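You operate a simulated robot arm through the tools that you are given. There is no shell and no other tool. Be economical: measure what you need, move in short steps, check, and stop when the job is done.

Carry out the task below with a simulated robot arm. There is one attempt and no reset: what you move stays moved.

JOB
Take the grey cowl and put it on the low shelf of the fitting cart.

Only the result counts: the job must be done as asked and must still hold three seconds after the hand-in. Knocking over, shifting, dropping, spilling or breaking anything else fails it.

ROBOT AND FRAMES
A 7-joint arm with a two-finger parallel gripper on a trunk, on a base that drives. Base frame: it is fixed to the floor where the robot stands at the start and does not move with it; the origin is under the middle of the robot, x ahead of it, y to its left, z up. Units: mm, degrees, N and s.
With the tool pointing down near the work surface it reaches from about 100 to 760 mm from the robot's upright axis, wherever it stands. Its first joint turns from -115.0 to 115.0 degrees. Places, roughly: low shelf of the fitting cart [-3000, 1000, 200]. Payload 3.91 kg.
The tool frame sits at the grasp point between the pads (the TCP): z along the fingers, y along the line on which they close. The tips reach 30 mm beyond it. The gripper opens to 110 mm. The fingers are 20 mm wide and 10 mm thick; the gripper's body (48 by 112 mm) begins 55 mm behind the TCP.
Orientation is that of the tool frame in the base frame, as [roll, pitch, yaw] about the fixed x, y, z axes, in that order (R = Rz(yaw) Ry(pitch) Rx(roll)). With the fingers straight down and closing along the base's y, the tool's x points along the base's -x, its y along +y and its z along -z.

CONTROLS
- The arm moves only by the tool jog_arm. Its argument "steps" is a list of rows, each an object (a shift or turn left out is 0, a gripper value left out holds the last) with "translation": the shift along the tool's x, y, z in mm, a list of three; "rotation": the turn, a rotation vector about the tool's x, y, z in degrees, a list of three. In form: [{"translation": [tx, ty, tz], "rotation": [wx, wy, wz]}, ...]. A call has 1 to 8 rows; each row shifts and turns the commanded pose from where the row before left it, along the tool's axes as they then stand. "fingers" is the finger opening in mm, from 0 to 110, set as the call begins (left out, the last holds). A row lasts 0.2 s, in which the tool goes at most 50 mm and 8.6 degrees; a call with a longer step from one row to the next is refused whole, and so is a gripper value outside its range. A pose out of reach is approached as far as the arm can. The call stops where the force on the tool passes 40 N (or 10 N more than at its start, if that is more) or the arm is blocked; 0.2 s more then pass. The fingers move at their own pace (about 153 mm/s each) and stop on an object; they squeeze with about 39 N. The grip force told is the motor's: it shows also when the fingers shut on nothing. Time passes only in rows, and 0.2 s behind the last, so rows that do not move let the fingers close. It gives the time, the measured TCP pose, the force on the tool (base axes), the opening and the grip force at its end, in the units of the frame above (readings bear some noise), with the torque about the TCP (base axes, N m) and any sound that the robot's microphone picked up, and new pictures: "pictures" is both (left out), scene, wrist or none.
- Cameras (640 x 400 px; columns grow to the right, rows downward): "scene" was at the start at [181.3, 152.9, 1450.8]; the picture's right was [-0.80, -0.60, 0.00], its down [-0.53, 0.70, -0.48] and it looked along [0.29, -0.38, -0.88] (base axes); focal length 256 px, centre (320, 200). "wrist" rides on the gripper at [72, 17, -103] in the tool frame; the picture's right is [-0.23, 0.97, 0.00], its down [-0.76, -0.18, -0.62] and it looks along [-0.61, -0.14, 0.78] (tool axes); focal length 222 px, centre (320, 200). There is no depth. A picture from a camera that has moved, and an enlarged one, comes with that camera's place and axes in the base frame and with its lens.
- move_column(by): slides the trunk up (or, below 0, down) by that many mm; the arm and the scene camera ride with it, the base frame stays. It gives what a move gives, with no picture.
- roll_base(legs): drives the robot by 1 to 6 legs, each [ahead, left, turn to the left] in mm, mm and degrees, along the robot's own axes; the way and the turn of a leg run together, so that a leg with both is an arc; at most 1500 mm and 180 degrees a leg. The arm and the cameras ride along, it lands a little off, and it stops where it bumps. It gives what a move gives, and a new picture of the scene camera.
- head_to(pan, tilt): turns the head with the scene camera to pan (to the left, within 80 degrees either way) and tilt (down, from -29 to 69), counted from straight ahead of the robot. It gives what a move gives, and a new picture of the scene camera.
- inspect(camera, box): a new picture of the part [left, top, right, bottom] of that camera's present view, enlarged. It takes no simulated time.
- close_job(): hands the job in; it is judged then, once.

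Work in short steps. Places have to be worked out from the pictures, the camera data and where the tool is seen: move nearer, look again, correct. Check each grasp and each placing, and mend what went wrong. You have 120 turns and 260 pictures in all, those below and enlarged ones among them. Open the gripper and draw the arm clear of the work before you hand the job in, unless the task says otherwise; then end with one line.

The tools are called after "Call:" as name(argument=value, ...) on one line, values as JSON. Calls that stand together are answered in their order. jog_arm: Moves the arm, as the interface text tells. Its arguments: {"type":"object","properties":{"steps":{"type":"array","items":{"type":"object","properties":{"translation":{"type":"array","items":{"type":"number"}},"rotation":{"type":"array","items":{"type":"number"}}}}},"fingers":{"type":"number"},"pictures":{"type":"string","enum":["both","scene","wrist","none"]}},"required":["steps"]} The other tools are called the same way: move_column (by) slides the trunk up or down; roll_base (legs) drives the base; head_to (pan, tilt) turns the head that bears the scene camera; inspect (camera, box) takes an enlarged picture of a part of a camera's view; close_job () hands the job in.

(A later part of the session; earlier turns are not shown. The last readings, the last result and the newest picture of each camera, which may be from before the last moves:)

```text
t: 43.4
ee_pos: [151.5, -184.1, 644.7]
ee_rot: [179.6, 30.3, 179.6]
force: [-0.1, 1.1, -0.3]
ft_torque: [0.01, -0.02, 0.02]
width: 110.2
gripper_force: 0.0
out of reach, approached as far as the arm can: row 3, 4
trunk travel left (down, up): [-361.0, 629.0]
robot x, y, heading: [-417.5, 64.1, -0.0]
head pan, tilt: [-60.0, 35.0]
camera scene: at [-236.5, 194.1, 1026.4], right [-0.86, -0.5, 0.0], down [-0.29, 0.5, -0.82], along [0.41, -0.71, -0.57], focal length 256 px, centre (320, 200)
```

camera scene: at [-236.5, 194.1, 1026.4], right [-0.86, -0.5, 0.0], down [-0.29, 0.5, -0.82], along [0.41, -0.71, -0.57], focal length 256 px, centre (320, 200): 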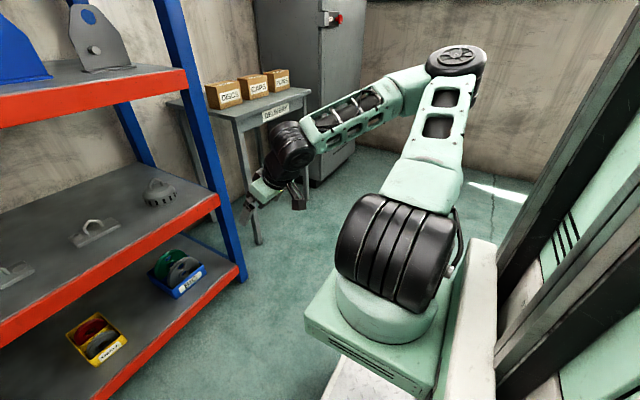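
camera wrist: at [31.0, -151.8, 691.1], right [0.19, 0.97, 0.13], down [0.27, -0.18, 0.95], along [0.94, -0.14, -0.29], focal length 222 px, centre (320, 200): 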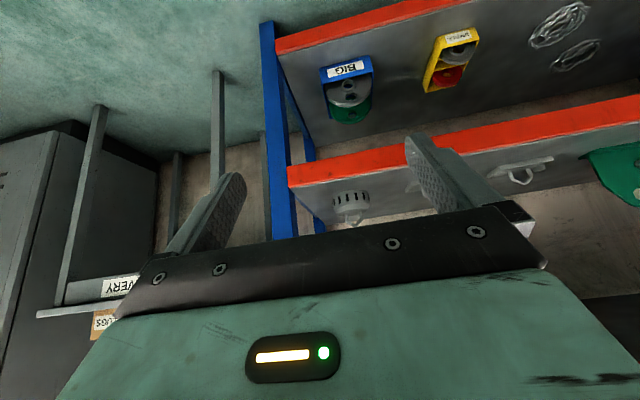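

Much better posture: forearm outside and level. I tilt the tool on to 45° in small turns.

Call:
jog_arm(steps=[{"rotation": [0, -5, 0]}, {"rotation": [0, -5, 0]}, {"rotation": [0, -5, 0]}, {"translation": [0, 0, 0]}], pictures="both")

```text
t: 44.4
ee_pos: [182.8, -204.2, 645.9]
ee_rot: [179.5, 45.3, 179.4]
force: [-0.4, -0.2, 0.6]
ft_torque: [-0.01, -0.01, 0.04]
width: 110.1
gripper_force: 0.1
out of reach, approached as far as the arm can: row 1, 2, 3
trunk travel left (down, up): [-361.0, 629.0]
robot x, y, heading: [-421.0, 65.6, 0.1]
head pan, tilt: [-60.0, 35.0]
camera scene: at [-236.5, 194.1, 1026.6], right [-0.86, -0.5, 0.0], down [-0.29, 0.5, -0.82], along [0.41, -0.71, -0.57], focal length 256 px, centre (320, 200)
camera wrist: at [56.7, -187.7, 667.0], right [0.16, 0.97, 0.17], down [0.09, -0.18, 0.98], along [0.98, -0.14, -0.12], focal length 222 px, centre (320, 200)
```

scene: 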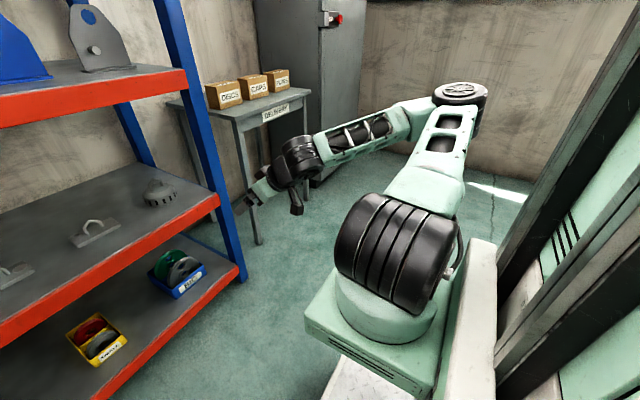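
wrist: 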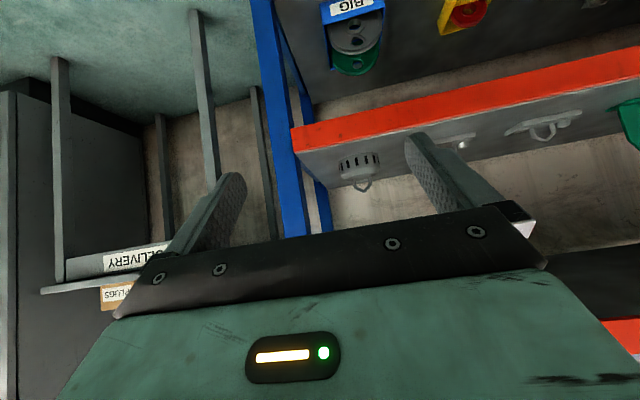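

Tilt reached 45°, with the commanded position slightly off. I nudge forward to bring command and pose together.

Call:
jog_arm(steps=[{"translation": [-26, -24, 26]}, {"translation": [-14, 0, 14]}, {"translation": [0, 0, 0]}], pictures="none")

```text
t: 45.2
ee_pos: [238.9, -229.4, 646.8]
ee_rot: [179.5, 45.2, 179.4]
force: [0.8, 1.0, -0.4]
ft_torque: [0.02, 0.03, 0.02]
width: 109.9
gripper_force: 0.1
trunk travel left (down, up): [-361.0, 629.0]
robot x, y, heading: [-422.5, 61.4, 0.2]
head pan, tilt: [-60.0, 35.0]
```

In reach now. I drive 73 mm left and 240 mm forward, lower the trunk 37 mm, and look.

Call:
roll_base(legs=[[0, 73, 0], [230, 0, 0]])

Call:
move_column(by=-37)

Call:
jog_arm(steps=[{"translation": [0, 0, 0]}], pictures="both")

```text
t: 47.5
ee_pos: [471.5, -151.6, 646.1]
ee_rot: [179.5, 45.1, 179.8]
force: [1.4, 0.5, 0.0]
ft_torque: [0.02, 0.01, -0.01]
width: 110.1
gripper_force: 0.2
trunk travel left (down, up): [-361.0, 629.0]
robot x, y, heading: [-189.2, 141.2, 0.7]
head pan, tilt: [-60.0, 35.0]
camera scene: at [-5.9, 270.1, 1026.5], right [-0.86, -0.51, 0.0], down [-0.29, 0.49, -0.82], along [0.42, -0.71, -0.57], focal length 256 px, centre (320, 200)
```

scene: 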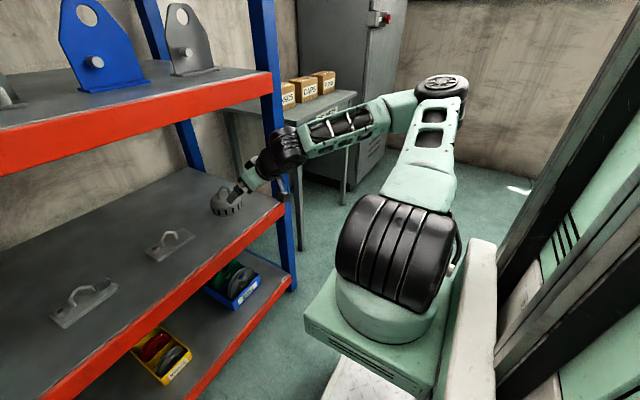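

```text
t: 48.4
ee_pos: [470.8, -150.9, 608.6]
ee_rot: [179.5, 45.1, 179.7]
force: [-0.4, -0.8, 0.0]
ft_torque: [-0.01, 0.01, 0.01]
width: 110.1
gripper_force: 0.0
trunk travel left (down, up): [-324.0, 666.0]
robot x, y, heading: [-190.6, 139.4, 0.5]
head pan, tilt: [-60.0, 35.0]
```

```text
t: 48.8
ee_pos: [471.4, -151.8, 609.0]
ee_rot: [179.5, 45.1, 179.7]
force: [-0.5, 0.1, -0.4]
ft_torque: [0.01, 0.0, 0.0]
width: 110.1
gripper_force: 0.0
trunk travel left (down, up): [-324.0, 666.0]
robot x, y, heading: [-191.8, 136.9, 0.4]
head pan, tilt: [-60.0, 35.0]
camera scene: at [-5.9, 270.1, 989.6], right [-0.86, -0.51, 0.0], down [-0.29, 0.49, -0.82], along [0.42, -0.71, -0.57], focal length 256 px, centre (320, 200)
camera wrist: at [345.0, -135.0, 630.1], right [0.16, 0.97, 0.17], down [0.09, -0.18, 0.98], along [0.98, -0.14, -0.12], focal length 222 px, centre (320, 200)
```

scene: 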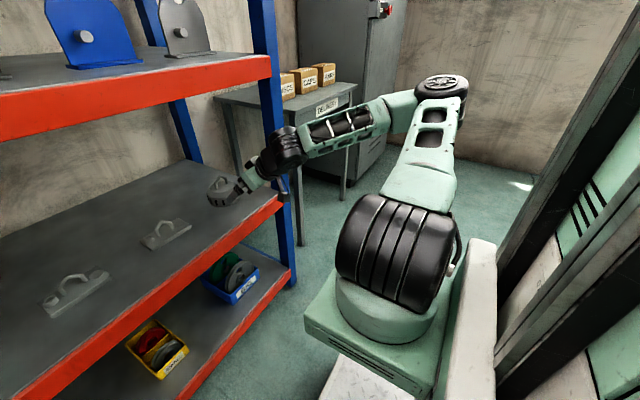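
wrist: 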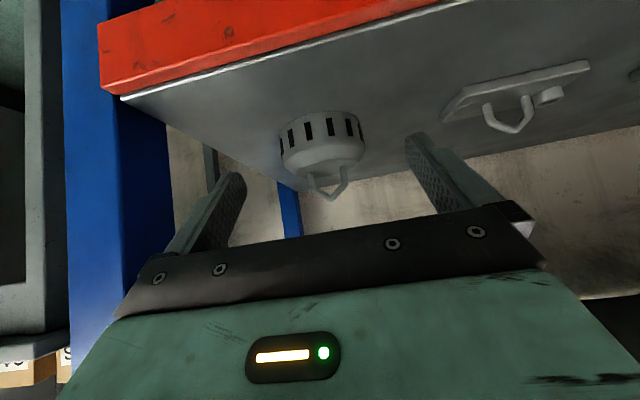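

The handle is dead ahead. I enlarge it to judge its shape and height.

Call:
inspect(camera="wrist", box=[256, 100, 384, 220])

```text
3.33 times, centred on (320, 160) of wrist
camera zoom: at [345.0, -135.0, 630.1], right [0.16, 0.97, 0.17], down [0.09, -0.18, 0.98], along [0.98, -0.14, -0.12], focal length 740 px, centre (320, 333)
```

zoom: 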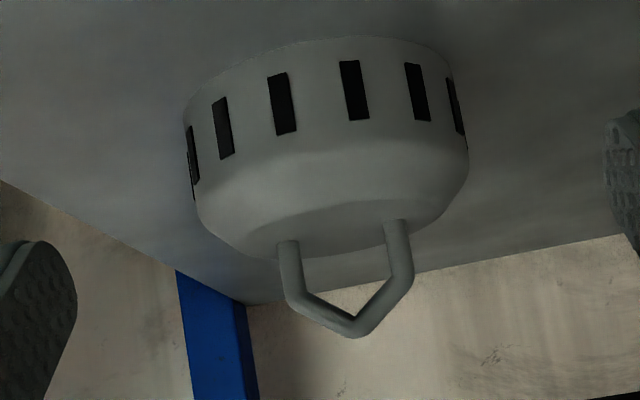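

Legs stand at y≈-176 and -134, z 567–585, peak 602, x≈596. I drive the base forward 95 mm above the dome with the fingers straddling the handle.

Call:
roll_base(legs=[[95, 0, 0]])

Call:
jog_arm(steps=[{"translation": [0, 0, 0]}], pictures="wrist")

```text
t: 49.9
ee_pos: [566.6, -149.8, 609.0]
ee_rot: [179.6, 45.2, 179.7]
force: [0.0, -0.7, -0.4]
ft_torque: [-0.01, 0.01, -0.02]
width: 110.0
gripper_force: 0.0
trunk travel left (down, up): [-324.0, 666.0]
robot x, y, heading: [-88.8, 143.3, 0.3]
head pan, tilt: [-60.0, 35.0]
camera scene: at [90.4, 270.9, 989.5], right [-0.86, -0.51, 0.0], down [-0.29, 0.49, -0.82], along [0.42, -0.71, -0.57], focal length 256 px, centre (320, 200)
```

scene: 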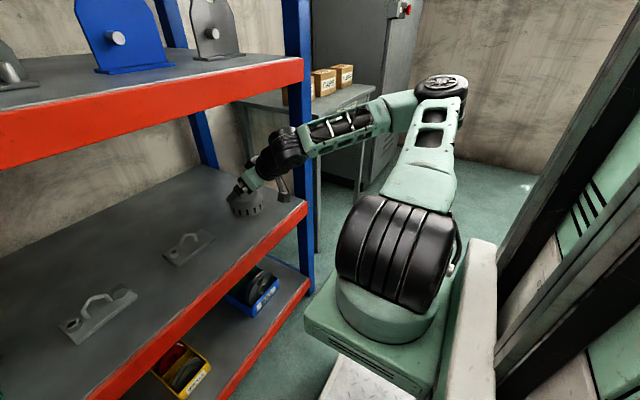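

```text
t: 50.3
ee_pos: [567.5, -150.1, 609.2]
ee_rot: [179.5, 45.3, 179.7]
force: [-0.2, 0.6, -0.4]
ft_torque: [0.0, 0.04, 0.01]
width: 109.8
gripper_force: 0.0
trunk travel left (down, up): [-324.0, 666.0]
robot x, y, heading: [-93.0, 140.9, 0.3]
head pan, tilt: [-60.0, 35.0]
camera wrist: at [441.4, -134.0, 630.0], right [0.16, 0.97, 0.17], down [0.09, -0.18, 0.98], along [0.98, -0.14, -0.12], focal length 222 px, centre (320, 200)
```

wrist: 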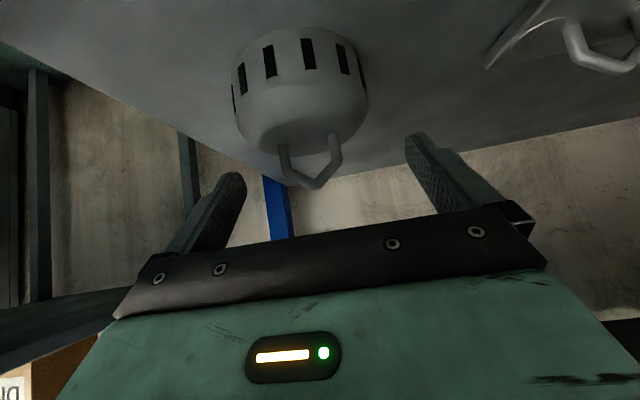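

Fingers straddle the handle (x≈588). I ease in: 8 mm forward, 11 mm down, 6 mm right.

Call:
jog_arm(steps=[{"translation": [2, -6, 6]}, {"translation": [0, 0, 7]}], pictures="wrist")

Call:
inspect(camera="wrist", box=[190, 60, 480, 240])

```text
t: 50.9
ee_pos: [574.8, -157.2, 598.5]
ee_rot: [179.6, 45.3, 179.8]
force: [0.3, 0.2, 0.4]
ft_torque: [0.0, 0.04, -0.01]
width: 110.1
gripper_force: 0.1
trunk travel left (down, up): [-324.0, 666.0]
robot x, y, heading: [-91.2, 139.9, 0.5]
head pan, tilt: [-60.0, 35.0]
camera wrist: at [449.4, -140.5, 620.0], right [0.16, 0.97, 0.17], down [0.09, -0.18, 0.98], along [0.98, -0.14, -0.12], focal length 222 px, centre (320, 200)
```

wrist: 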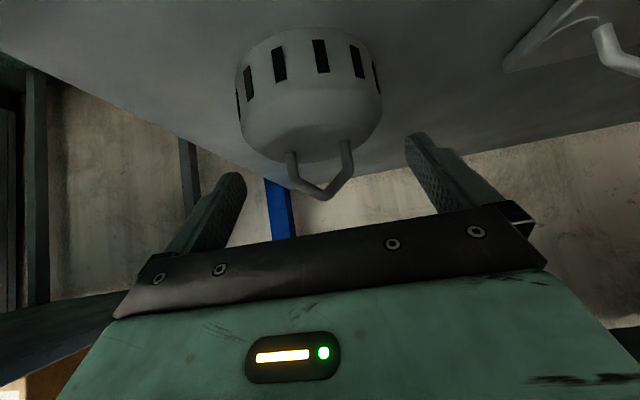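

```text
2.21 times, centred on (335, 150) of wrist
camera zoom: at [449.4, -140.5, 620.0], right [0.16, 0.97, 0.17], down [0.09, -0.18, 0.98], along [0.98, -0.14, -0.12], focal length 490 px, centre (287, 310)
```

zoom: 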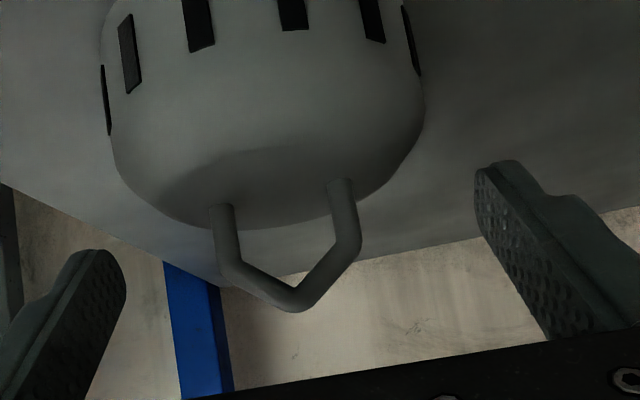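

The fingertips line up with both legs just above the dome. I close the fingers.

Call:
jog_arm(fingers=0, steps=[{"translation": [0, 0, 0]}, {"translation": [0, 0, 0]}, {"translation": [0, 0, 0]}], pictures="wrist")

Call:
inspect(camera="wrist", box=[190, 60, 480, 240])

```text
t: 51.7
ee_pos: [575.8, -156.5, 598.9]
ee_rot: [179.6, 45.2, 179.7]
force: [0.0, -0.7, 1.1]
ft_torque: [0.06, -0.02, -0.07]
width: 45.2
gripper_force: 38.6
trunk travel left (down, up): [-324.0, 666.0]
robot x, y, heading: [-95.9, 141.0, 0.3]
head pan, tilt: [-60.0, 35.0]
camera wrist: at [449.4, -140.4, 620.0], right [0.16, 0.97, 0.17], down [0.09, -0.18, 0.98], along [0.98, -0.14, -0.12], focal length 222 px, centre (320, 200)
```

wrist: 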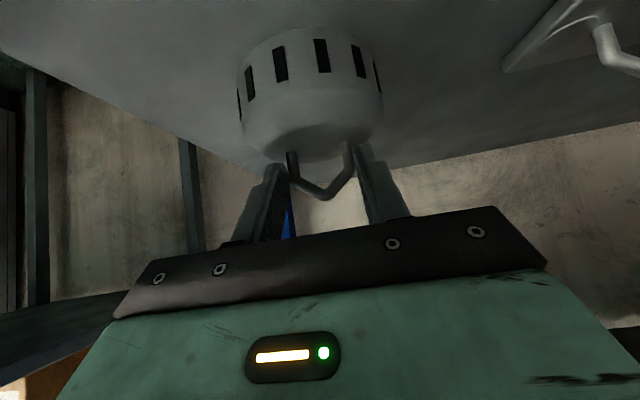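

```text
2.21 times, centred on (335, 150) of wrist
camera zoom: at [449.4, -140.4, 620.0], right [0.16, 0.97, 0.17], down [0.09, -0.18, 0.98], along [0.98, -0.14, -0.12], focal length 490 px, centre (287, 310)
```

zoom: 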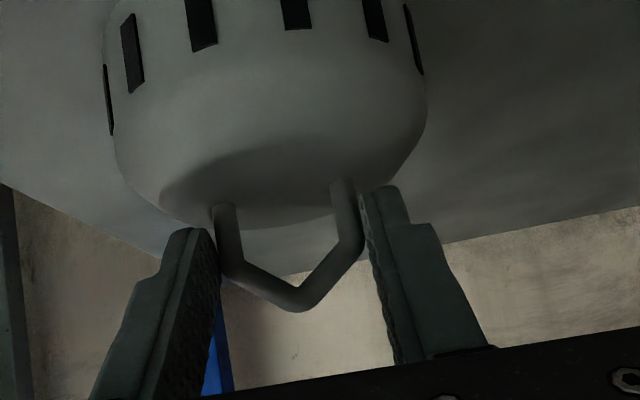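

Gripped at 45 mm with 38.6 N. I lift 20 mm with the trunk and check.

Call:
move_column(by=25)

Call:
jog_arm(steps=[{"translation": [0, 0, 0]}], pictures="both")

```text
t: 52.4
ee_pos: [575.3, -156.8, 622.7]
ee_rot: [179.6, 45.2, 179.7]
force: [0.0, -0.4, 0.3]
ft_torque: [-0.02, 0.02, -0.01]
width: 0.0
gripper_force: 37.9
trunk travel left (down, up): [-349.0, 641.0]
robot x, y, heading: [-94.2, 139.9, 0.7]
head pan, tilt: [-60.0, 35.0]
```

```text
t: 52.8
ee_pos: [575.3, -157.6, 624.2]
ee_rot: [179.5, 45.2, 179.7]
force: [0.2, -0.3, 0.6]
ft_torque: [-0.01, -0.01, 0.05]
width: 0.0
gripper_force: 37.8
trunk travel left (down, up): [-349.0, 641.0]
robot x, y, heading: [-94.4, 142.2, 0.5]
head pan, tilt: [-60.0, 35.0]
camera scene: at [90.4, 270.9, 1014.5], right [-0.86, -0.51, 0.0], down [-0.29, 0.49, -0.82], along [0.42, -0.71, -0.57], focal length 256 px, centre (320, 200)
camera wrist: at [449.4, -140.4, 644.9], right [0.16, 0.97, 0.17], down [0.09, -0.18, 0.98], along [0.98, -0.14, -0.12], focal length 222 px, centre (320, 200)
```

scene: 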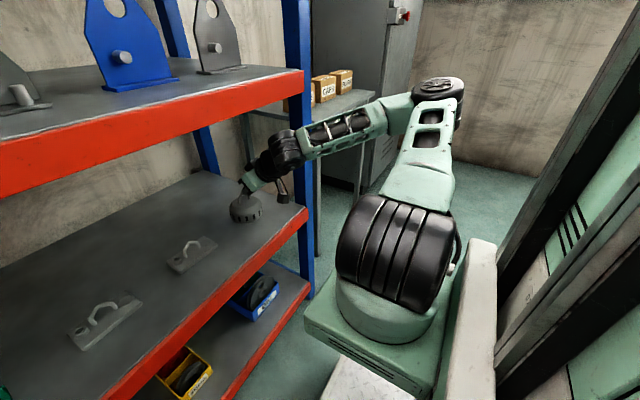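
wrist: 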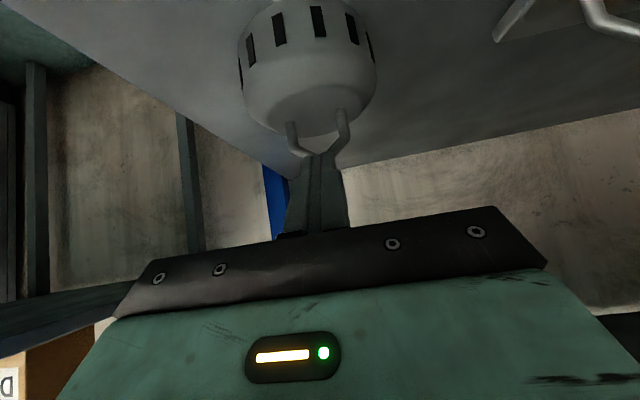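

The grip slid off the handle's slanting top; the cowl still stands upright where it was. I'll take the bar across instead: withdraw along the tool axis, half open, and roll the gripper 90°.

Call:
jog_arm(steps=[{"translation": [0, 0, -40]}, {"translation": [0, 0, -40]}], pictures="none")

Call:
jog_arm(fingers=60, steps=[{"rotation": [0, 0, 7.5]}, {"rotation": [0, 0, 7.5]}, {"rotation": [0, 0, 7.5]}, {"rotation": [0, 0, 7.5]}, {"rotation": [0, 0, 7.5]}, {"rotation": [0, 0, 7.5]}], pictures="both")

```text
t: 53.4
ee_pos: [518.2, -156.4, 679.9]
ee_rot: [179.5, 45.3, 179.8]
force: [0.2, 0.6, -0.3]
ft_torque: [-0.02, -0.01, -0.02]
width: 0.1
gripper_force: 38.5
trunk travel left (down, up): [-349.0, 641.0]
robot x, y, heading: [-94.9, 145.7, 0.6]
head pan, tilt: [-60.0, 35.0]
```

```text
t: 54.8
ee_pos: [519.7, -156.5, 680.1]
ee_rot: [144.3, 29.8, 125.0]
force: [0.3, -1.0, 0.4]
ft_torque: [0.03, 0.0, 0.0]
width: 59.8
gripper_force: 0.0
trunk travel left (down, up): [-349.0, 641.0]
robot x, y, heading: [-94.1, 139.7, 0.8]
head pan, tilt: [-60.0, 35.0]
camera scene: at [90.4, 270.9, 1014.6], right [-0.86, -0.51, 0.0], down [-0.29, 0.49, -0.82], along [0.42, -0.71, -0.57], focal length 256 px, centre (320, 200)
camera wrist: at [416.1, -94.1, 725.6], right [0.6, 0.52, 0.61], down [-0.15, -0.67, 0.73], along [0.79, -0.53, -0.32], focal length 222 px, centre (320, 200)
```

scene: 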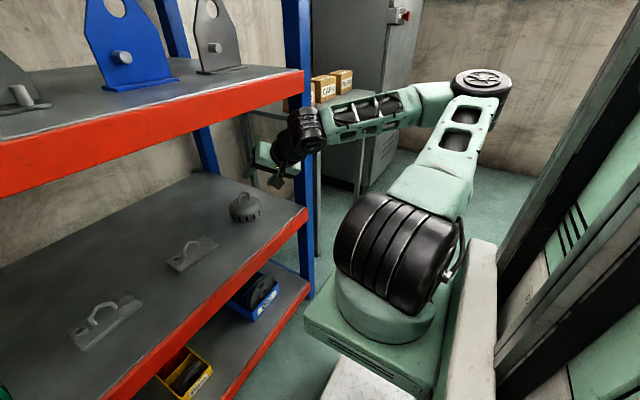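
wrist: 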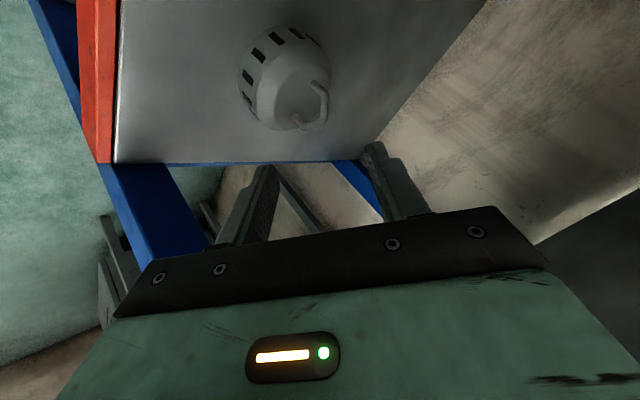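

Rolling works without trouble; I turn the remaining 45°.

Call:
jog_arm(steps=[{"rotation": [0, 0, 7.5]}, {"rotation": [0, 0, 7.5]}, {"rotation": [0, 0, 7.5]}, {"rotation": [0, 0, 7.5]}, {"rotation": [0, 0, 7.5]}, {"rotation": [0, 0, 7.5]}, {"translation": [0, 0, 0]}], pictures="both")

```text
t: 56.4
ee_pos: [519.5, -155.6, 680.2]
ee_rot: [134.9, -0.5, 90.0]
force: [1.0, 0.3, -0.5]
ft_torque: [0.0, 0.0, -0.02]
width: 60.1
gripper_force: 0.1
trunk travel left (down, up): [-349.0, 641.0]
robot x, y, heading: [-98.1, 145.2, 0.3]
head pan, tilt: [-60.0, 35.0]
camera scene: at [90.4, 270.9, 1014.5], right [-0.86, -0.51, 0.0], down [-0.29, 0.49, -0.82], along [0.42, -0.71, -0.57], focal length 256 px, centre (320, 200)
camera wrist: at [455.5, -85.7, 764.8], right [0.69, -0.23, 0.69], down [-0.57, -0.76, 0.31], along [0.45, -0.6, -0.66], focal length 222 px, centre (320, 200)
```

scene: 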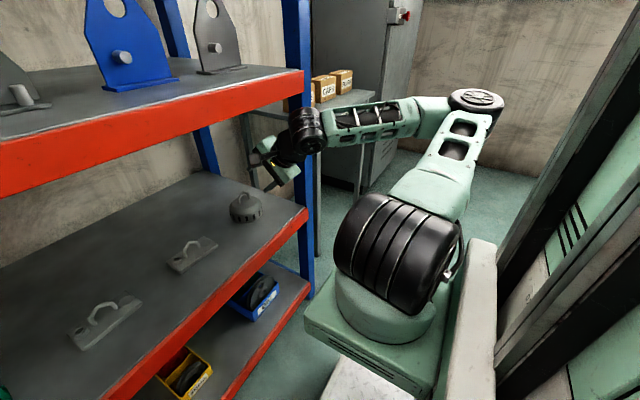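
wrist: 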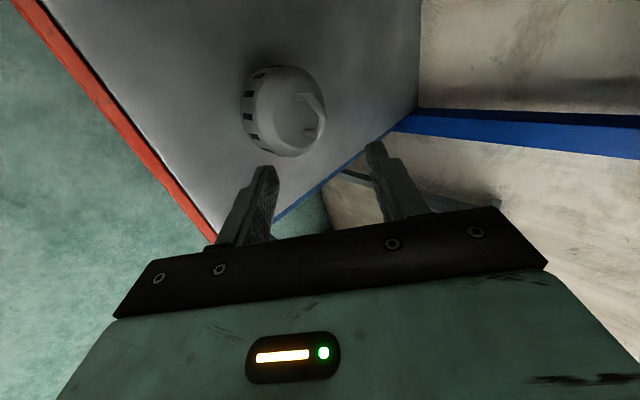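

Now the fingers close across the handle plane. I enlarge to locate the peak.

Call:
inspect(camera="wrist", box=[220, 50, 420, 240])

```text
2.11 times, centred on (320, 145) of wrist
camera zoom: at [455.5, -85.7, 764.8], right [0.69, -0.23, 0.69], down [-0.57, -0.76, 0.31], along [0.45, -0.6, -0.66], focal length 468 px, centre (320, 316)
```

zoom: 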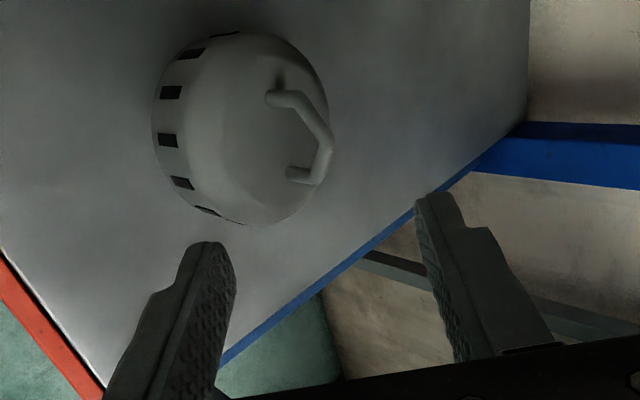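

Calibrated against the fingertips, the bar is at x≈600, y≈-154, z≈598 — my first grip was about 10 mm short. I set the opening to 26, lower the trunk 30 mm and roll 40 mm forward.

Call:
move_column(by=-30)

Call:
roll_base(legs=[[40, 0, 0]])

Call:
jog_arm(fingers=26, steps=[{"translation": [0, 0, 0]}, {"translation": [0, 0, 0]}], pictures="wrist")

Call:
inspect(camera="wrist", box=[220, 50, 420, 240])

```text
t: 57.1
ee_pos: [517.9, -157.2, 650.3]
ee_rot: [134.8, -0.3, 90.0]
force: [0.5, -0.2, -0.5]
ft_torque: [0.01, 0.0, 0.0]
width: 60.0
gripper_force: 0.1
trunk travel left (down, up): [-319.0, 671.0]
robot x, y, heading: [-95.4, 141.0, 0.6]
head pan, tilt: [-60.0, 35.0]
```

```text
t: 58.0
ee_pos: [558.2, -156.5, 650.6]
ee_rot: [134.8, -0.3, 90.2]
force: [0.3, 0.0, 0.8]
ft_torque: [-0.01, 0.02, 0.01]
width: 59.9
gripper_force: 0.0
trunk travel left (down, up): [-319.0, 671.0]
robot x, y, heading: [-57.5, 139.9, 0.6]
head pan, tilt: [-60.0, 35.0]
camera scene: at [129.3, 271.4, 984.5], right [-0.86, -0.51, 0.0], down [-0.29, 0.49, -0.82], along [0.42, -0.71, -0.57], focal length 256 px, centre (320, 200)
```

scene: 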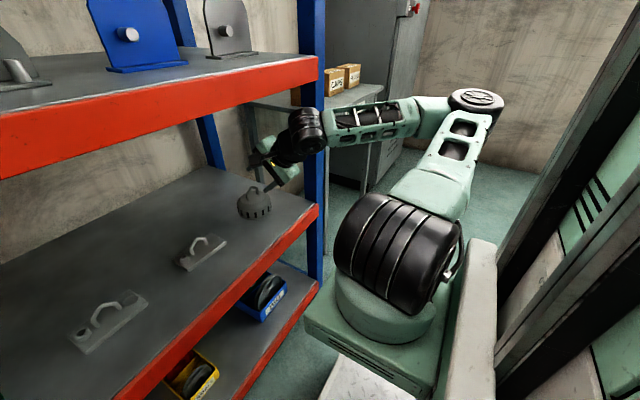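

```text
t: 58.6
ee_pos: [558.2, -156.3, 649.7]
ee_rot: [134.8, -0.2, 90.1]
force: [0.8, -0.3, -0.5]
ft_torque: [0.0, -0.03, 0.03]
width: 25.9
gripper_force: 0.1
trunk travel left (down, up): [-319.0, 671.0]
robot x, y, heading: [-54.3, 141.9, 0.5]
head pan, tilt: [-60.0, 35.0]
camera wrist: at [494.5, -84.9, 734.7], right [0.69, -0.23, 0.69], down [-0.57, -0.76, 0.31], along [0.46, -0.6, -0.66], focal length 222 px, centre (320, 200)
```

wrist: 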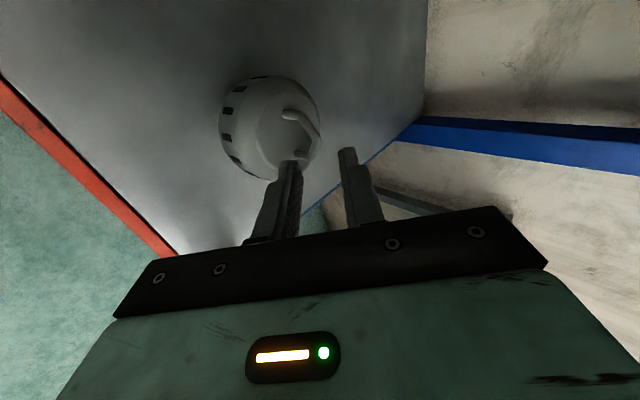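

```text
2.11 times, centred on (320, 145) of wrist
camera zoom: at [494.5, -84.9, 734.7], right [0.69, -0.23, 0.69], down [-0.57, -0.76, 0.31], along [0.46, -0.6, -0.66], focal length 468 px, centre (320, 316)
```

zoom: 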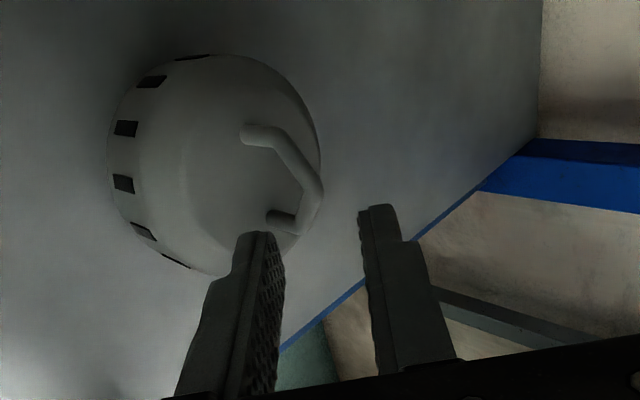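

The bar estimate is now about [602, -156, 598]. I advance most of the way between the fingers and look.

Call:
jog_arm(steps=[{"translation": [0, -5.6, 20]}, {"translation": [0, 0, 14]}], pictures="none")

Call:
inspect(camera="wrist", box=[220, 50, 420, 240])

```text
t: 59.2
ee_pos: [578.1, -156.2, 623.6]
ee_rot: [134.8, -0.2, 90.1]
force: [0.4, -0.3, 0.5]
ft_torque: [0.05, -0.01, -0.01]
width: 26.2
gripper_force: 0.0
trunk travel left (down, up): [-319.0, 671.0]
robot x, y, heading: [-53.4, 143.0, 0.6]
head pan, tilt: [-60.0, 35.0]
```

```text
2.11 times, centred on (320, 145) of wrist
camera zoom: at [514.6, -84.9, 708.3], right [0.69, -0.23, 0.69], down [-0.57, -0.76, 0.31], along [0.46, -0.6, -0.66], focal length 468 px, centre (320, 316)
```

zoom: 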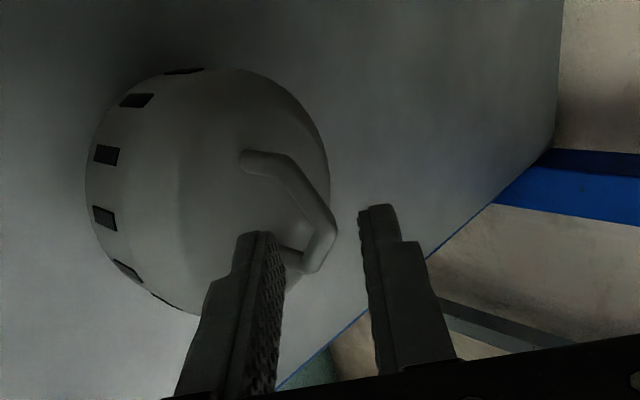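

The peak sits nicely between the fingertips. I advance another 17 mm and close.

Call:
jog_arm(steps=[{"translation": [0, 0, 9]}, {"translation": [0, 0, 8]}], pictures="none")

Call:
inspect(camera="wrist", box=[220, 50, 420, 240])

```text
t: 59.8
ee_pos: [589.6, -156.1, 609.4]
ee_rot: [134.8, -0.3, 90.1]
force: [0.3, 0.2, 0.4]
ft_torque: [0.0, 0.03, -0.03]
width: 25.9
gripper_force: 0.1
trunk travel left (down, up): [-319.0, 671.0]
robot x, y, heading: [-58.2, 140.9, 0.4]
head pan, tilt: [-60.0, 35.0]
```

```text
2.11 times, centred on (320, 145) of wrist
camera zoom: at [525.8, -84.8, 694.9], right [0.69, -0.23, 0.69], down [-0.57, -0.76, 0.31], along [0.46, -0.6, -0.66], focal length 468 px, centre (320, 316)
```

zoom: 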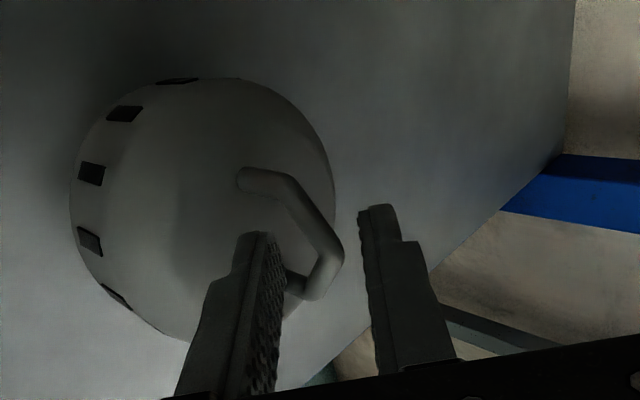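

The bar is between the pads, a little shallow. I narrow to 20 mm, shift 2 mm toward it, advance 6 mm more, then look.

Call:
jog_arm(fingers=20, steps=[{"translation": [0, 2, 0]}, {"translation": [0, 0, 6]}, {"translation": [0, 0, 0]}], pictures="none")

Call:
inspect(camera="wrist", box=[220, 50, 420, 240])

```text
t: 60.6
ee_pos: [596.9, -156.6, 608.4]
ee_rot: [135.0, -0.2, 90.1]
force: [-0.5, -0.3, 0.2]
ft_torque: [-0.01, 0.0, 0.03]
width: 20.0
gripper_force: 0.0
trunk travel left (down, up): [-319.0, 671.0]
robot x, y, heading: [-52.4, 140.4, 0.5]
head pan, tilt: [-60.0, 35.0]
```

```text
2.11 times, centred on (320, 145) of wrist
camera zoom: at [532.6, -84.8, 692.1], right [0.69, -0.23, 0.69], down [-0.57, -0.76, 0.31], along [0.46, -0.6, -0.66], focal length 468 px, centre (320, 316)
```

zoom: 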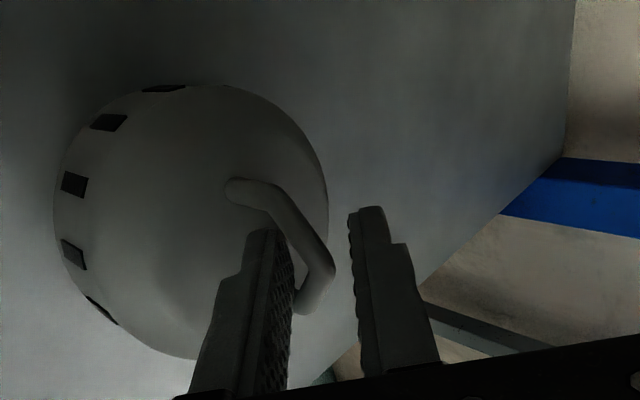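

Good engagement now; I close on the bar.

Call:
jog_arm(fingers=0, steps=[{"translation": [0, 0, 0]}, {"translation": [0, 0, 0]}], pictures="none")

Call:
inspect(camera="wrist", box=[220, 50, 420, 240])

```text
t: 61.2
ee_pos: [596.6, -154.7, 607.4]
ee_rot: [134.8, -0.3, 90.2]
force: [-0.3, 0.4, 0.1]
ft_torque: [0.03, 0.13, 0.05]
width: 13.0
gripper_force: 39.4
trunk travel left (down, up): [-319.0, 671.0]
robot x, y, heading: [-53.1, 140.9, 0.5]
head pan, tilt: [-60.0, 35.0]
```

```text
2.11 times, centred on (320, 145) of wrist
camera zoom: at [532.5, -84.8, 692.2], right [0.69, -0.23, 0.69], down [-0.57, -0.76, 0.31], along [0.46, -0.6, -0.66], focal length 468 px, centre (320, 316)
```

zoom: 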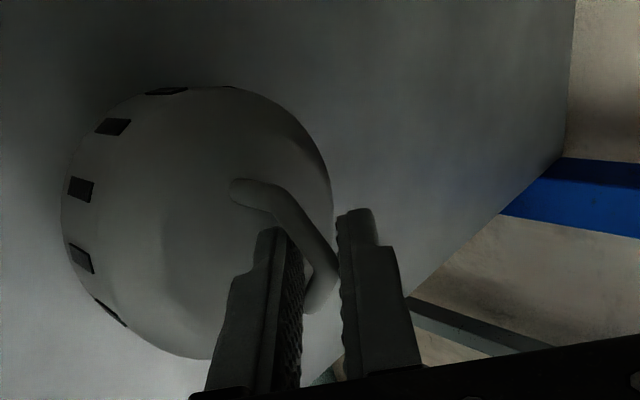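

Held at 13 mm with the bar well between the pads. I lift 20 mm with the trunk and check.

Call:
move_column(by=20)

Call:
jog_arm(steps=[{"translation": [0, 0, 0]}], pictures="both")

```text
t: 61.9
ee_pos: [596.5, -155.2, 627.5]
ee_rot: [134.7, -0.3, 90.0]
force: [0.2, 0.6, -3.1]
ft_torque: [-0.02, 0.03, 0.01]
width: 13.0
gripper_force: 39.1
trunk travel left (down, up): [-339.0, 651.0]
robot x, y, heading: [-54.5, 141.1, 0.6]
head pan, tilt: [-60.0, 35.0]
```

```text
t: 62.3
ee_pos: [595.8, -156.0, 627.2]
ee_rot: [134.8, -0.3, 90.2]
force: [0.3, 0.4, -1.8]
ft_torque: [0.01, 0.05, -0.01]
width: 13.1
gripper_force: 39.1
trunk travel left (down, up): [-339.0, 651.0]
robot x, y, heading: [-55.2, 142.1, 0.5]
head pan, tilt: [-60.0, 35.0]
camera scene: at [129.4, 271.4, 1004.5], right [-0.86, -0.51, 0.0], down [-0.29, 0.49, -0.82], along [0.42, -0.71, -0.57], focal length 256 px, centre (320, 200)
camera wrist: at [532.6, -84.8, 712.1], right [0.69, -0.23, 0.69], down [-0.57, -0.76, 0.31], along [0.46, -0.6, -0.66], focal length 222 px, centre (320, 200)
```

scene: 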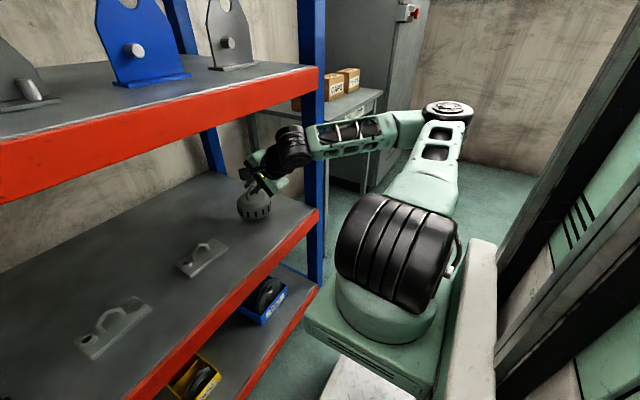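
wrist: 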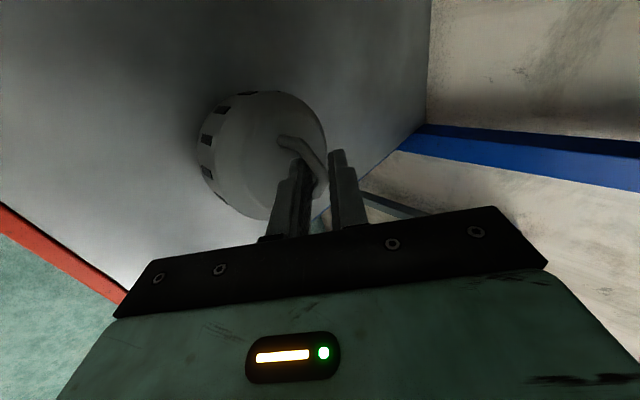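

The cowl is lifted and hangs level (about 2–3 N). I back straight out of the rack.

Call:
roll_base(legs=[[-400, 0, 0]])

Call:
head_to(pan=-35, tilt=40)

```text
t: 64.8
ee_pos: [194.1, -162.6, 627.6]
ee_rot: [134.8, -0.3, 89.8]
force: [-0.6, -0.4, -2.3]
ft_torque: [0.0, 0.01, -0.01]
width: 13.1
gripper_force: 39.1
trunk travel left (down, up): [-339.0, 651.0]
robot x, y, heading: [-455.1, 139.0, 0.0]
head pan, tilt: [-60.0, 35.0]
camera scene: at [-269.0, 267.6, 1004.5], right [-0.86, -0.5, 0.0], down [-0.29, 0.5, -0.82], along [0.41, -0.71, -0.57], focal length 256 px, centre (320, 200)
```

scene: 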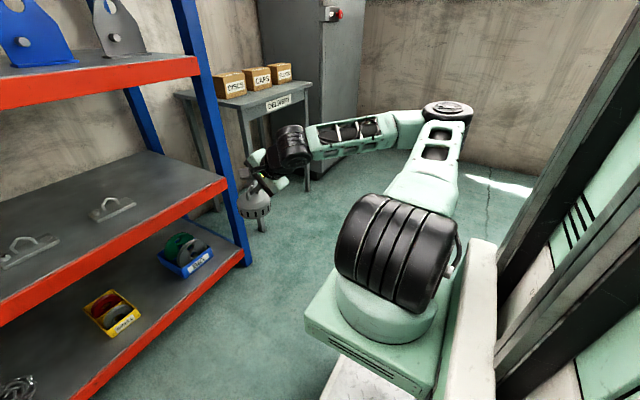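

```text
t: 65.7
ee_pos: [193.9, -163.1, 628.2]
ee_rot: [134.9, -0.3, 89.7]
force: [0.1, 0.0, -2.1]
ft_torque: [-0.02, 0.02, -0.02]
width: 13.0
gripper_force: 38.8
trunk travel left (down, up): [-339.0, 651.0]
robot x, y, heading: [-453.8, 139.8, 0.3]
head pan, tilt: [-35.0, 40.0]
camera scene: at [-243.5, 295.1, 997.0], right [-0.57, -0.82, 0.0], down [-0.53, 0.37, -0.77], along [0.63, -0.44, -0.64], focal length 256 px, centre (320, 200)
```

scene: 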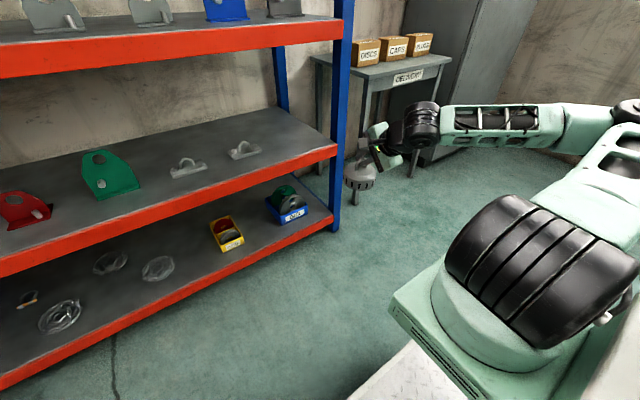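

Safe. I turn left 90° and look around toward the cart.

Call:
roll_base(legs=[[-150, 0, 0], [0, 0, 90]])

Call:
head_to(pan=60, tilt=15)

```text
t: 70.9
ee_pos: [-303.9, 787.5, 627.1]
ee_rot: [134.8, -0.3, 179.6]
force: [-0.1, 0.5, -2.2]
ft_torque: [-0.03, -0.02, 0.0]
width: 12.5
gripper_force: 39.0
trunk travel left (down, up): [-339.0, 651.0]
robot x, y, heading: [-605.8, 138.6, 90.0]
head pan, tilt: [-35.0, 40.0]
camera scene: at [-763.1, 349.5, 997.0], right [0.82, -0.57, 0.0], down [-0.37, -0.53, -0.77], along [0.44, 0.63, -0.64], focal length 256 px, centre (320, 200)
```

scene: 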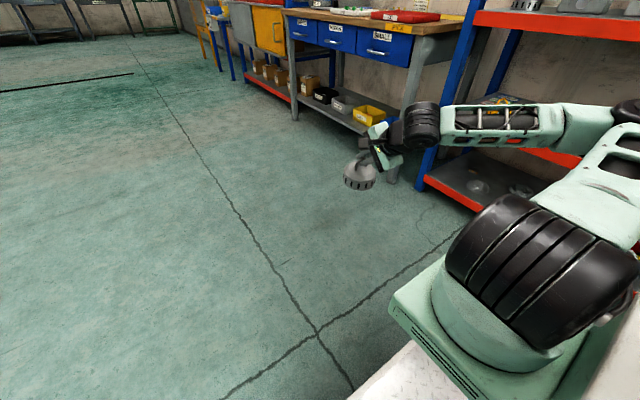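

```text
t: 72.6
ee_pos: [-303.1, 786.9, 627.5]
ee_rot: [134.8, -0.4, 179.6]
force: [-0.5, -0.2, -2.5]
ft_torque: [-0.02, 0.03, 0.01]
width: 12.6
gripper_force: 39.7
trunk travel left (down, up): [-339.0, 651.0]
robot x, y, heading: [-608.6, 137.0, 90.2]
head pan, tilt: [60.0, 15.0]
camera scene: at [-892.7, 326.4, 1036.5], right [0.5, 0.87, 0.0], down [0.22, -0.13, -0.97], along [-0.84, 0.48, -0.26], focal length 256 px, centre (320, 200)
```

scene: 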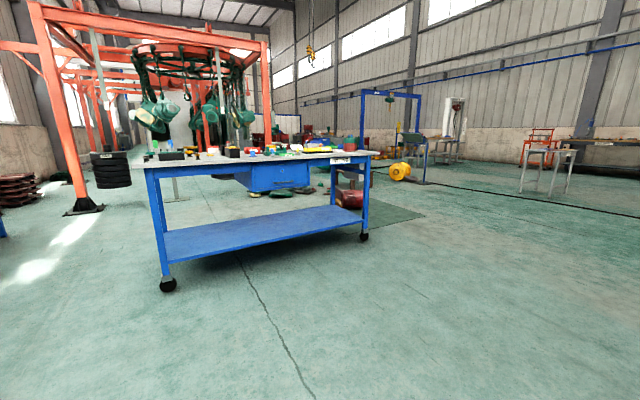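

The blue fitting cart is found: front edge near x≈-2790, y from ≈180 to 1900, a clear low shelf at about z 200. I turn to face it and drive up to a standoff.

Call:
roll_base(legs=[[0, 0, 90], [1200, 0, 0]])

Call:
head_to(pan=-10, tilt=25)

```text
t: 82.4
ee_pos: [-2447.4, 431.2, 627.7]
ee_rot: [134.7, -0.2, -90.0]
force: [1.6, 0.0, -1.8]
ft_torque: [-0.01, -0.05, -0.01]
width: 12.2
gripper_force: 39.3
trunk travel left (down, up): [-339.0, 651.0]
robot x, y, heading: [-1793.6, 132.4, -179.4]
head pan, tilt: [60.0, 15.0]
camera scene: at [-1982.9, -153.5, 1036.5], right [-0.87, 0.49, 0.0], down [0.13, 0.23, -0.97], along [-0.48, -0.84, -0.26], focal length 256 px, centre (320, 200)
```

scene: 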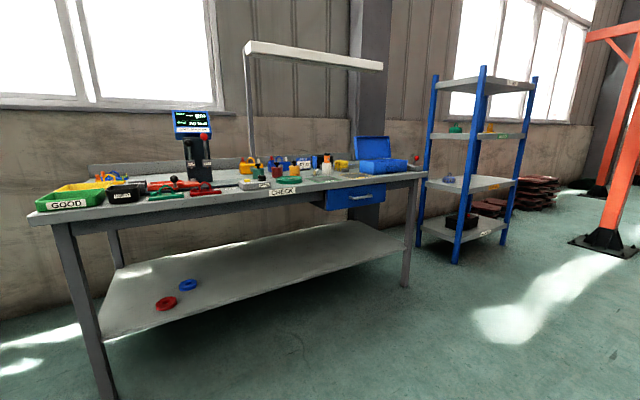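

```text
t: 83.8
ee_pos: [-2447.7, 432.0, 626.4]
ee_rot: [134.8, -0.3, -90.1]
force: [-0.5, 1.0, -2.6]
ft_torque: [-0.01, -0.04, -0.01]
width: 12.3
gripper_force: 39.4
trunk travel left (down, up): [-339.0, 651.0]
robot x, y, heading: [-1797.2, 133.8, -179.4]
head pan, tilt: [-10.0, 25.0]
camera scene: at [-2027.7, -57.0, 1020.3], right [0.16, 0.99, 0.0], down [0.42, -0.07, -0.91], along [-0.89, 0.15, -0.42], focal length 256 px, centre (320, 200)
```

scene: 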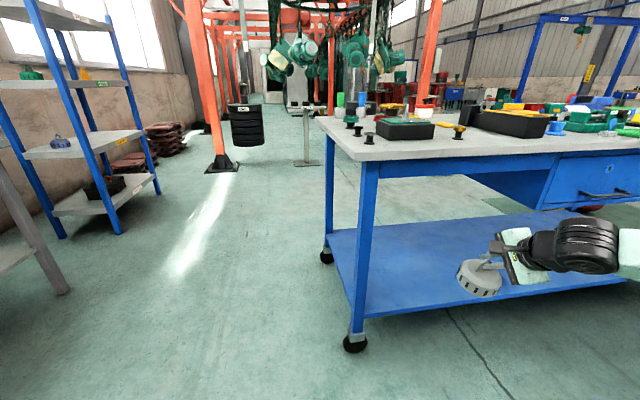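

The low shelf's front edge is at x≈-2690, z≈190, clear at y≈450, left of the drawer. I lower the trunk 260 mm while still in front of the cart.

Call:
move_column(by=-260)

Call:
head_to(pan=-30, tilt=30)

Call:
jog_arm(steps=[{"translation": [0, 0, 0]}], pictures="wrist")

```text
t: 86.5
ee_pos: [-2447.3, 431.2, 366.4]
ee_rot: [134.8, -0.3, -90.0]
force: [0.0, 0.2, -2.4]
ft_torque: [0.0, -0.04, 0.01]
width: 11.9
gripper_force: 39.0
trunk travel left (down, up): [-79.0, 911.0]
robot x, y, heading: [-1797.9, 135.3, -179.3]
head pan, tilt: [-10.0, 25.0]
```

```text
t: 87.3
ee_pos: [-2447.5, 432.0, 366.9]
ee_rot: [134.8, -0.3, -90.0]
force: [0.1, -0.1, -2.7]
ft_torque: [-0.02, -0.07, 0.03]
width: 11.9
gripper_force: 39.3
trunk travel left (down, up): [-79.0, 911.0]
robot x, y, heading: [-1796.9, 135.1, -179.6]
head pan, tilt: [-30.0, 30.0]
camera scene: at [-2015.6, -27.7, 752.3], right [0.49, 0.87, 0.0], down [0.44, -0.25, -0.87], along [-0.75, 0.43, -0.5], focal length 256 px, centre (320, 200)
```

scene: 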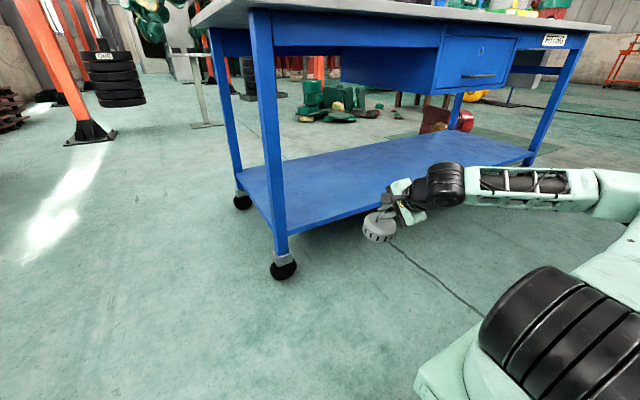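

```text
t: 87.8
ee_pos: [-2448.2, 431.8, 367.5]
ee_rot: [134.8, -0.4, -90.0]
force: [0.2, -0.4, -1.8]
ft_torque: [0.0, -0.06, 0.01]
width: 11.8
gripper_force: 38.9
trunk travel left (down, up): [-79.0, 911.0]
robot x, y, heading: [-1795.9, 132.4, -179.4]
head pan, tilt: [-30.0, 30.0]
camera wrist: at [-2388.2, 359.3, 452.1], right [-0.69, 0.23, 0.69], down [0.57, 0.76, 0.31], along [-0.46, 0.6, -0.66], focal length 222 px, centre (320, 200)
```

wrist: 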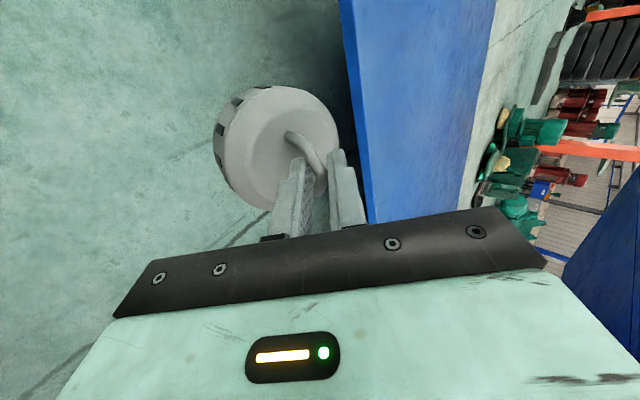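

The label reads "FITTING"; the shelf top is about z 200 and the cowl's underside about z 270. I drive in 350 mm.

Call:
roll_base(legs=[[250, 0, 0]])

Call:
roll_base(legs=[[105, 0, 0]])

Call:
jog_arm(steps=[{"translation": [0, 0, 0]}], pictures="wrist")

```text
t: 89.5
ee_pos: [-2693.7, 430.6, 366.6]
ee_rot: [134.8, -0.3, -90.1]
force: [-0.6, 0.6, -2.1]
ft_torque: [0.02, -0.06, -0.01]
width: 11.8
gripper_force: 39.3
trunk travel left (down, up): [-79.0, 911.0]
robot x, y, heading: [-2045.0, 134.7, -179.6]
head pan, tilt: [-30.0, 30.0]
camera scene: at [-2262.4, -29.2, 752.3], right [0.49, 0.87, 0.0], down [0.43, -0.25, -0.87], along [-0.75, 0.43, -0.5], focal length 256 px, centre (320, 200)
```

scene: 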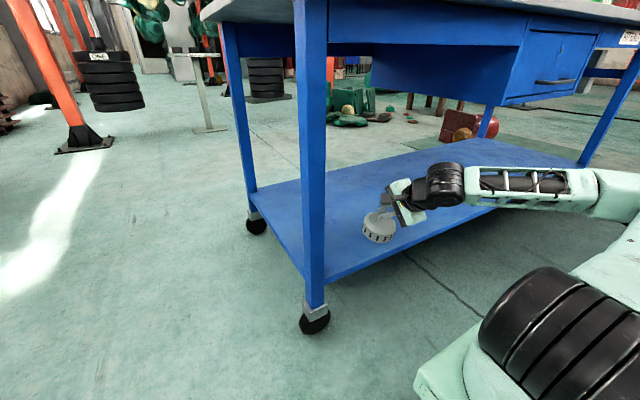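

```text
t: 90.7
ee_pos: [-2799.4, 430.1, 366.7]
ee_rot: [134.8, -0.3, -89.9]
force: [-0.7, 1.1, -1.5]
ft_torque: [0.0, -0.04, 0.02]
width: 11.6
gripper_force: 39.0
trunk travel left (down, up): [-79.0, 911.0]
robot x, y, heading: [-2149.9, 131.8, -179.6]
head pan, tilt: [-30.0, 30.0]
camera scene: at [-2367.0, -30.1, 752.3], right [0.49, 0.87, 0.0], down [0.43, -0.25, -0.87], along [-0.75, 0.43, -0.5], focal length 256 px, centre (320, 200)
```

scene: 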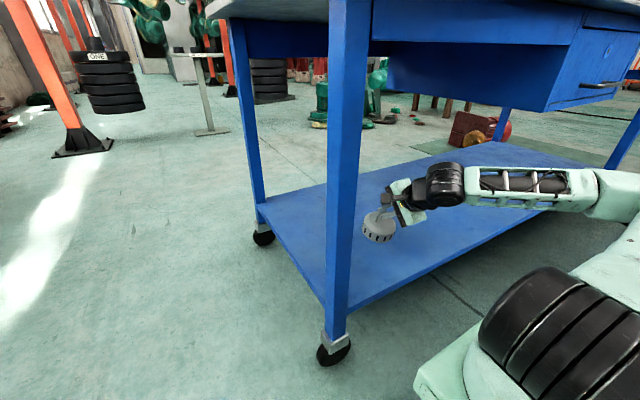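

```text
t: 91.1
ee_pos: [-2798.9, 430.0, 367.8]
ee_rot: [134.9, -0.3, -90.0]
force: [0.2, 0.5, -2.4]
ft_torque: [-0.01, -0.08, -0.03]
width: 11.6
gripper_force: 39.1
trunk travel left (down, up): [-79.0, 911.0]
robot x, y, heading: [-2149.0, 132.9, -179.5]
head pan, tilt: [-30.0, 30.0]
camera wrist: at [-2739.3, 357.2, 451.9], right [-0.69, 0.23, 0.69], down [0.57, 0.76, 0.31], along [-0.45, 0.6, -0.66], focal length 222 px, centre (320, 200)
```

wrist: 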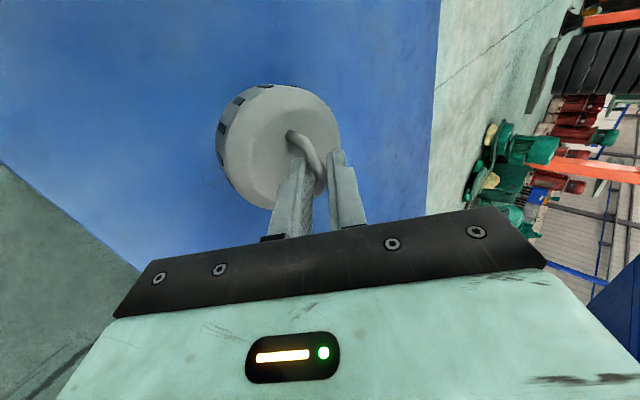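

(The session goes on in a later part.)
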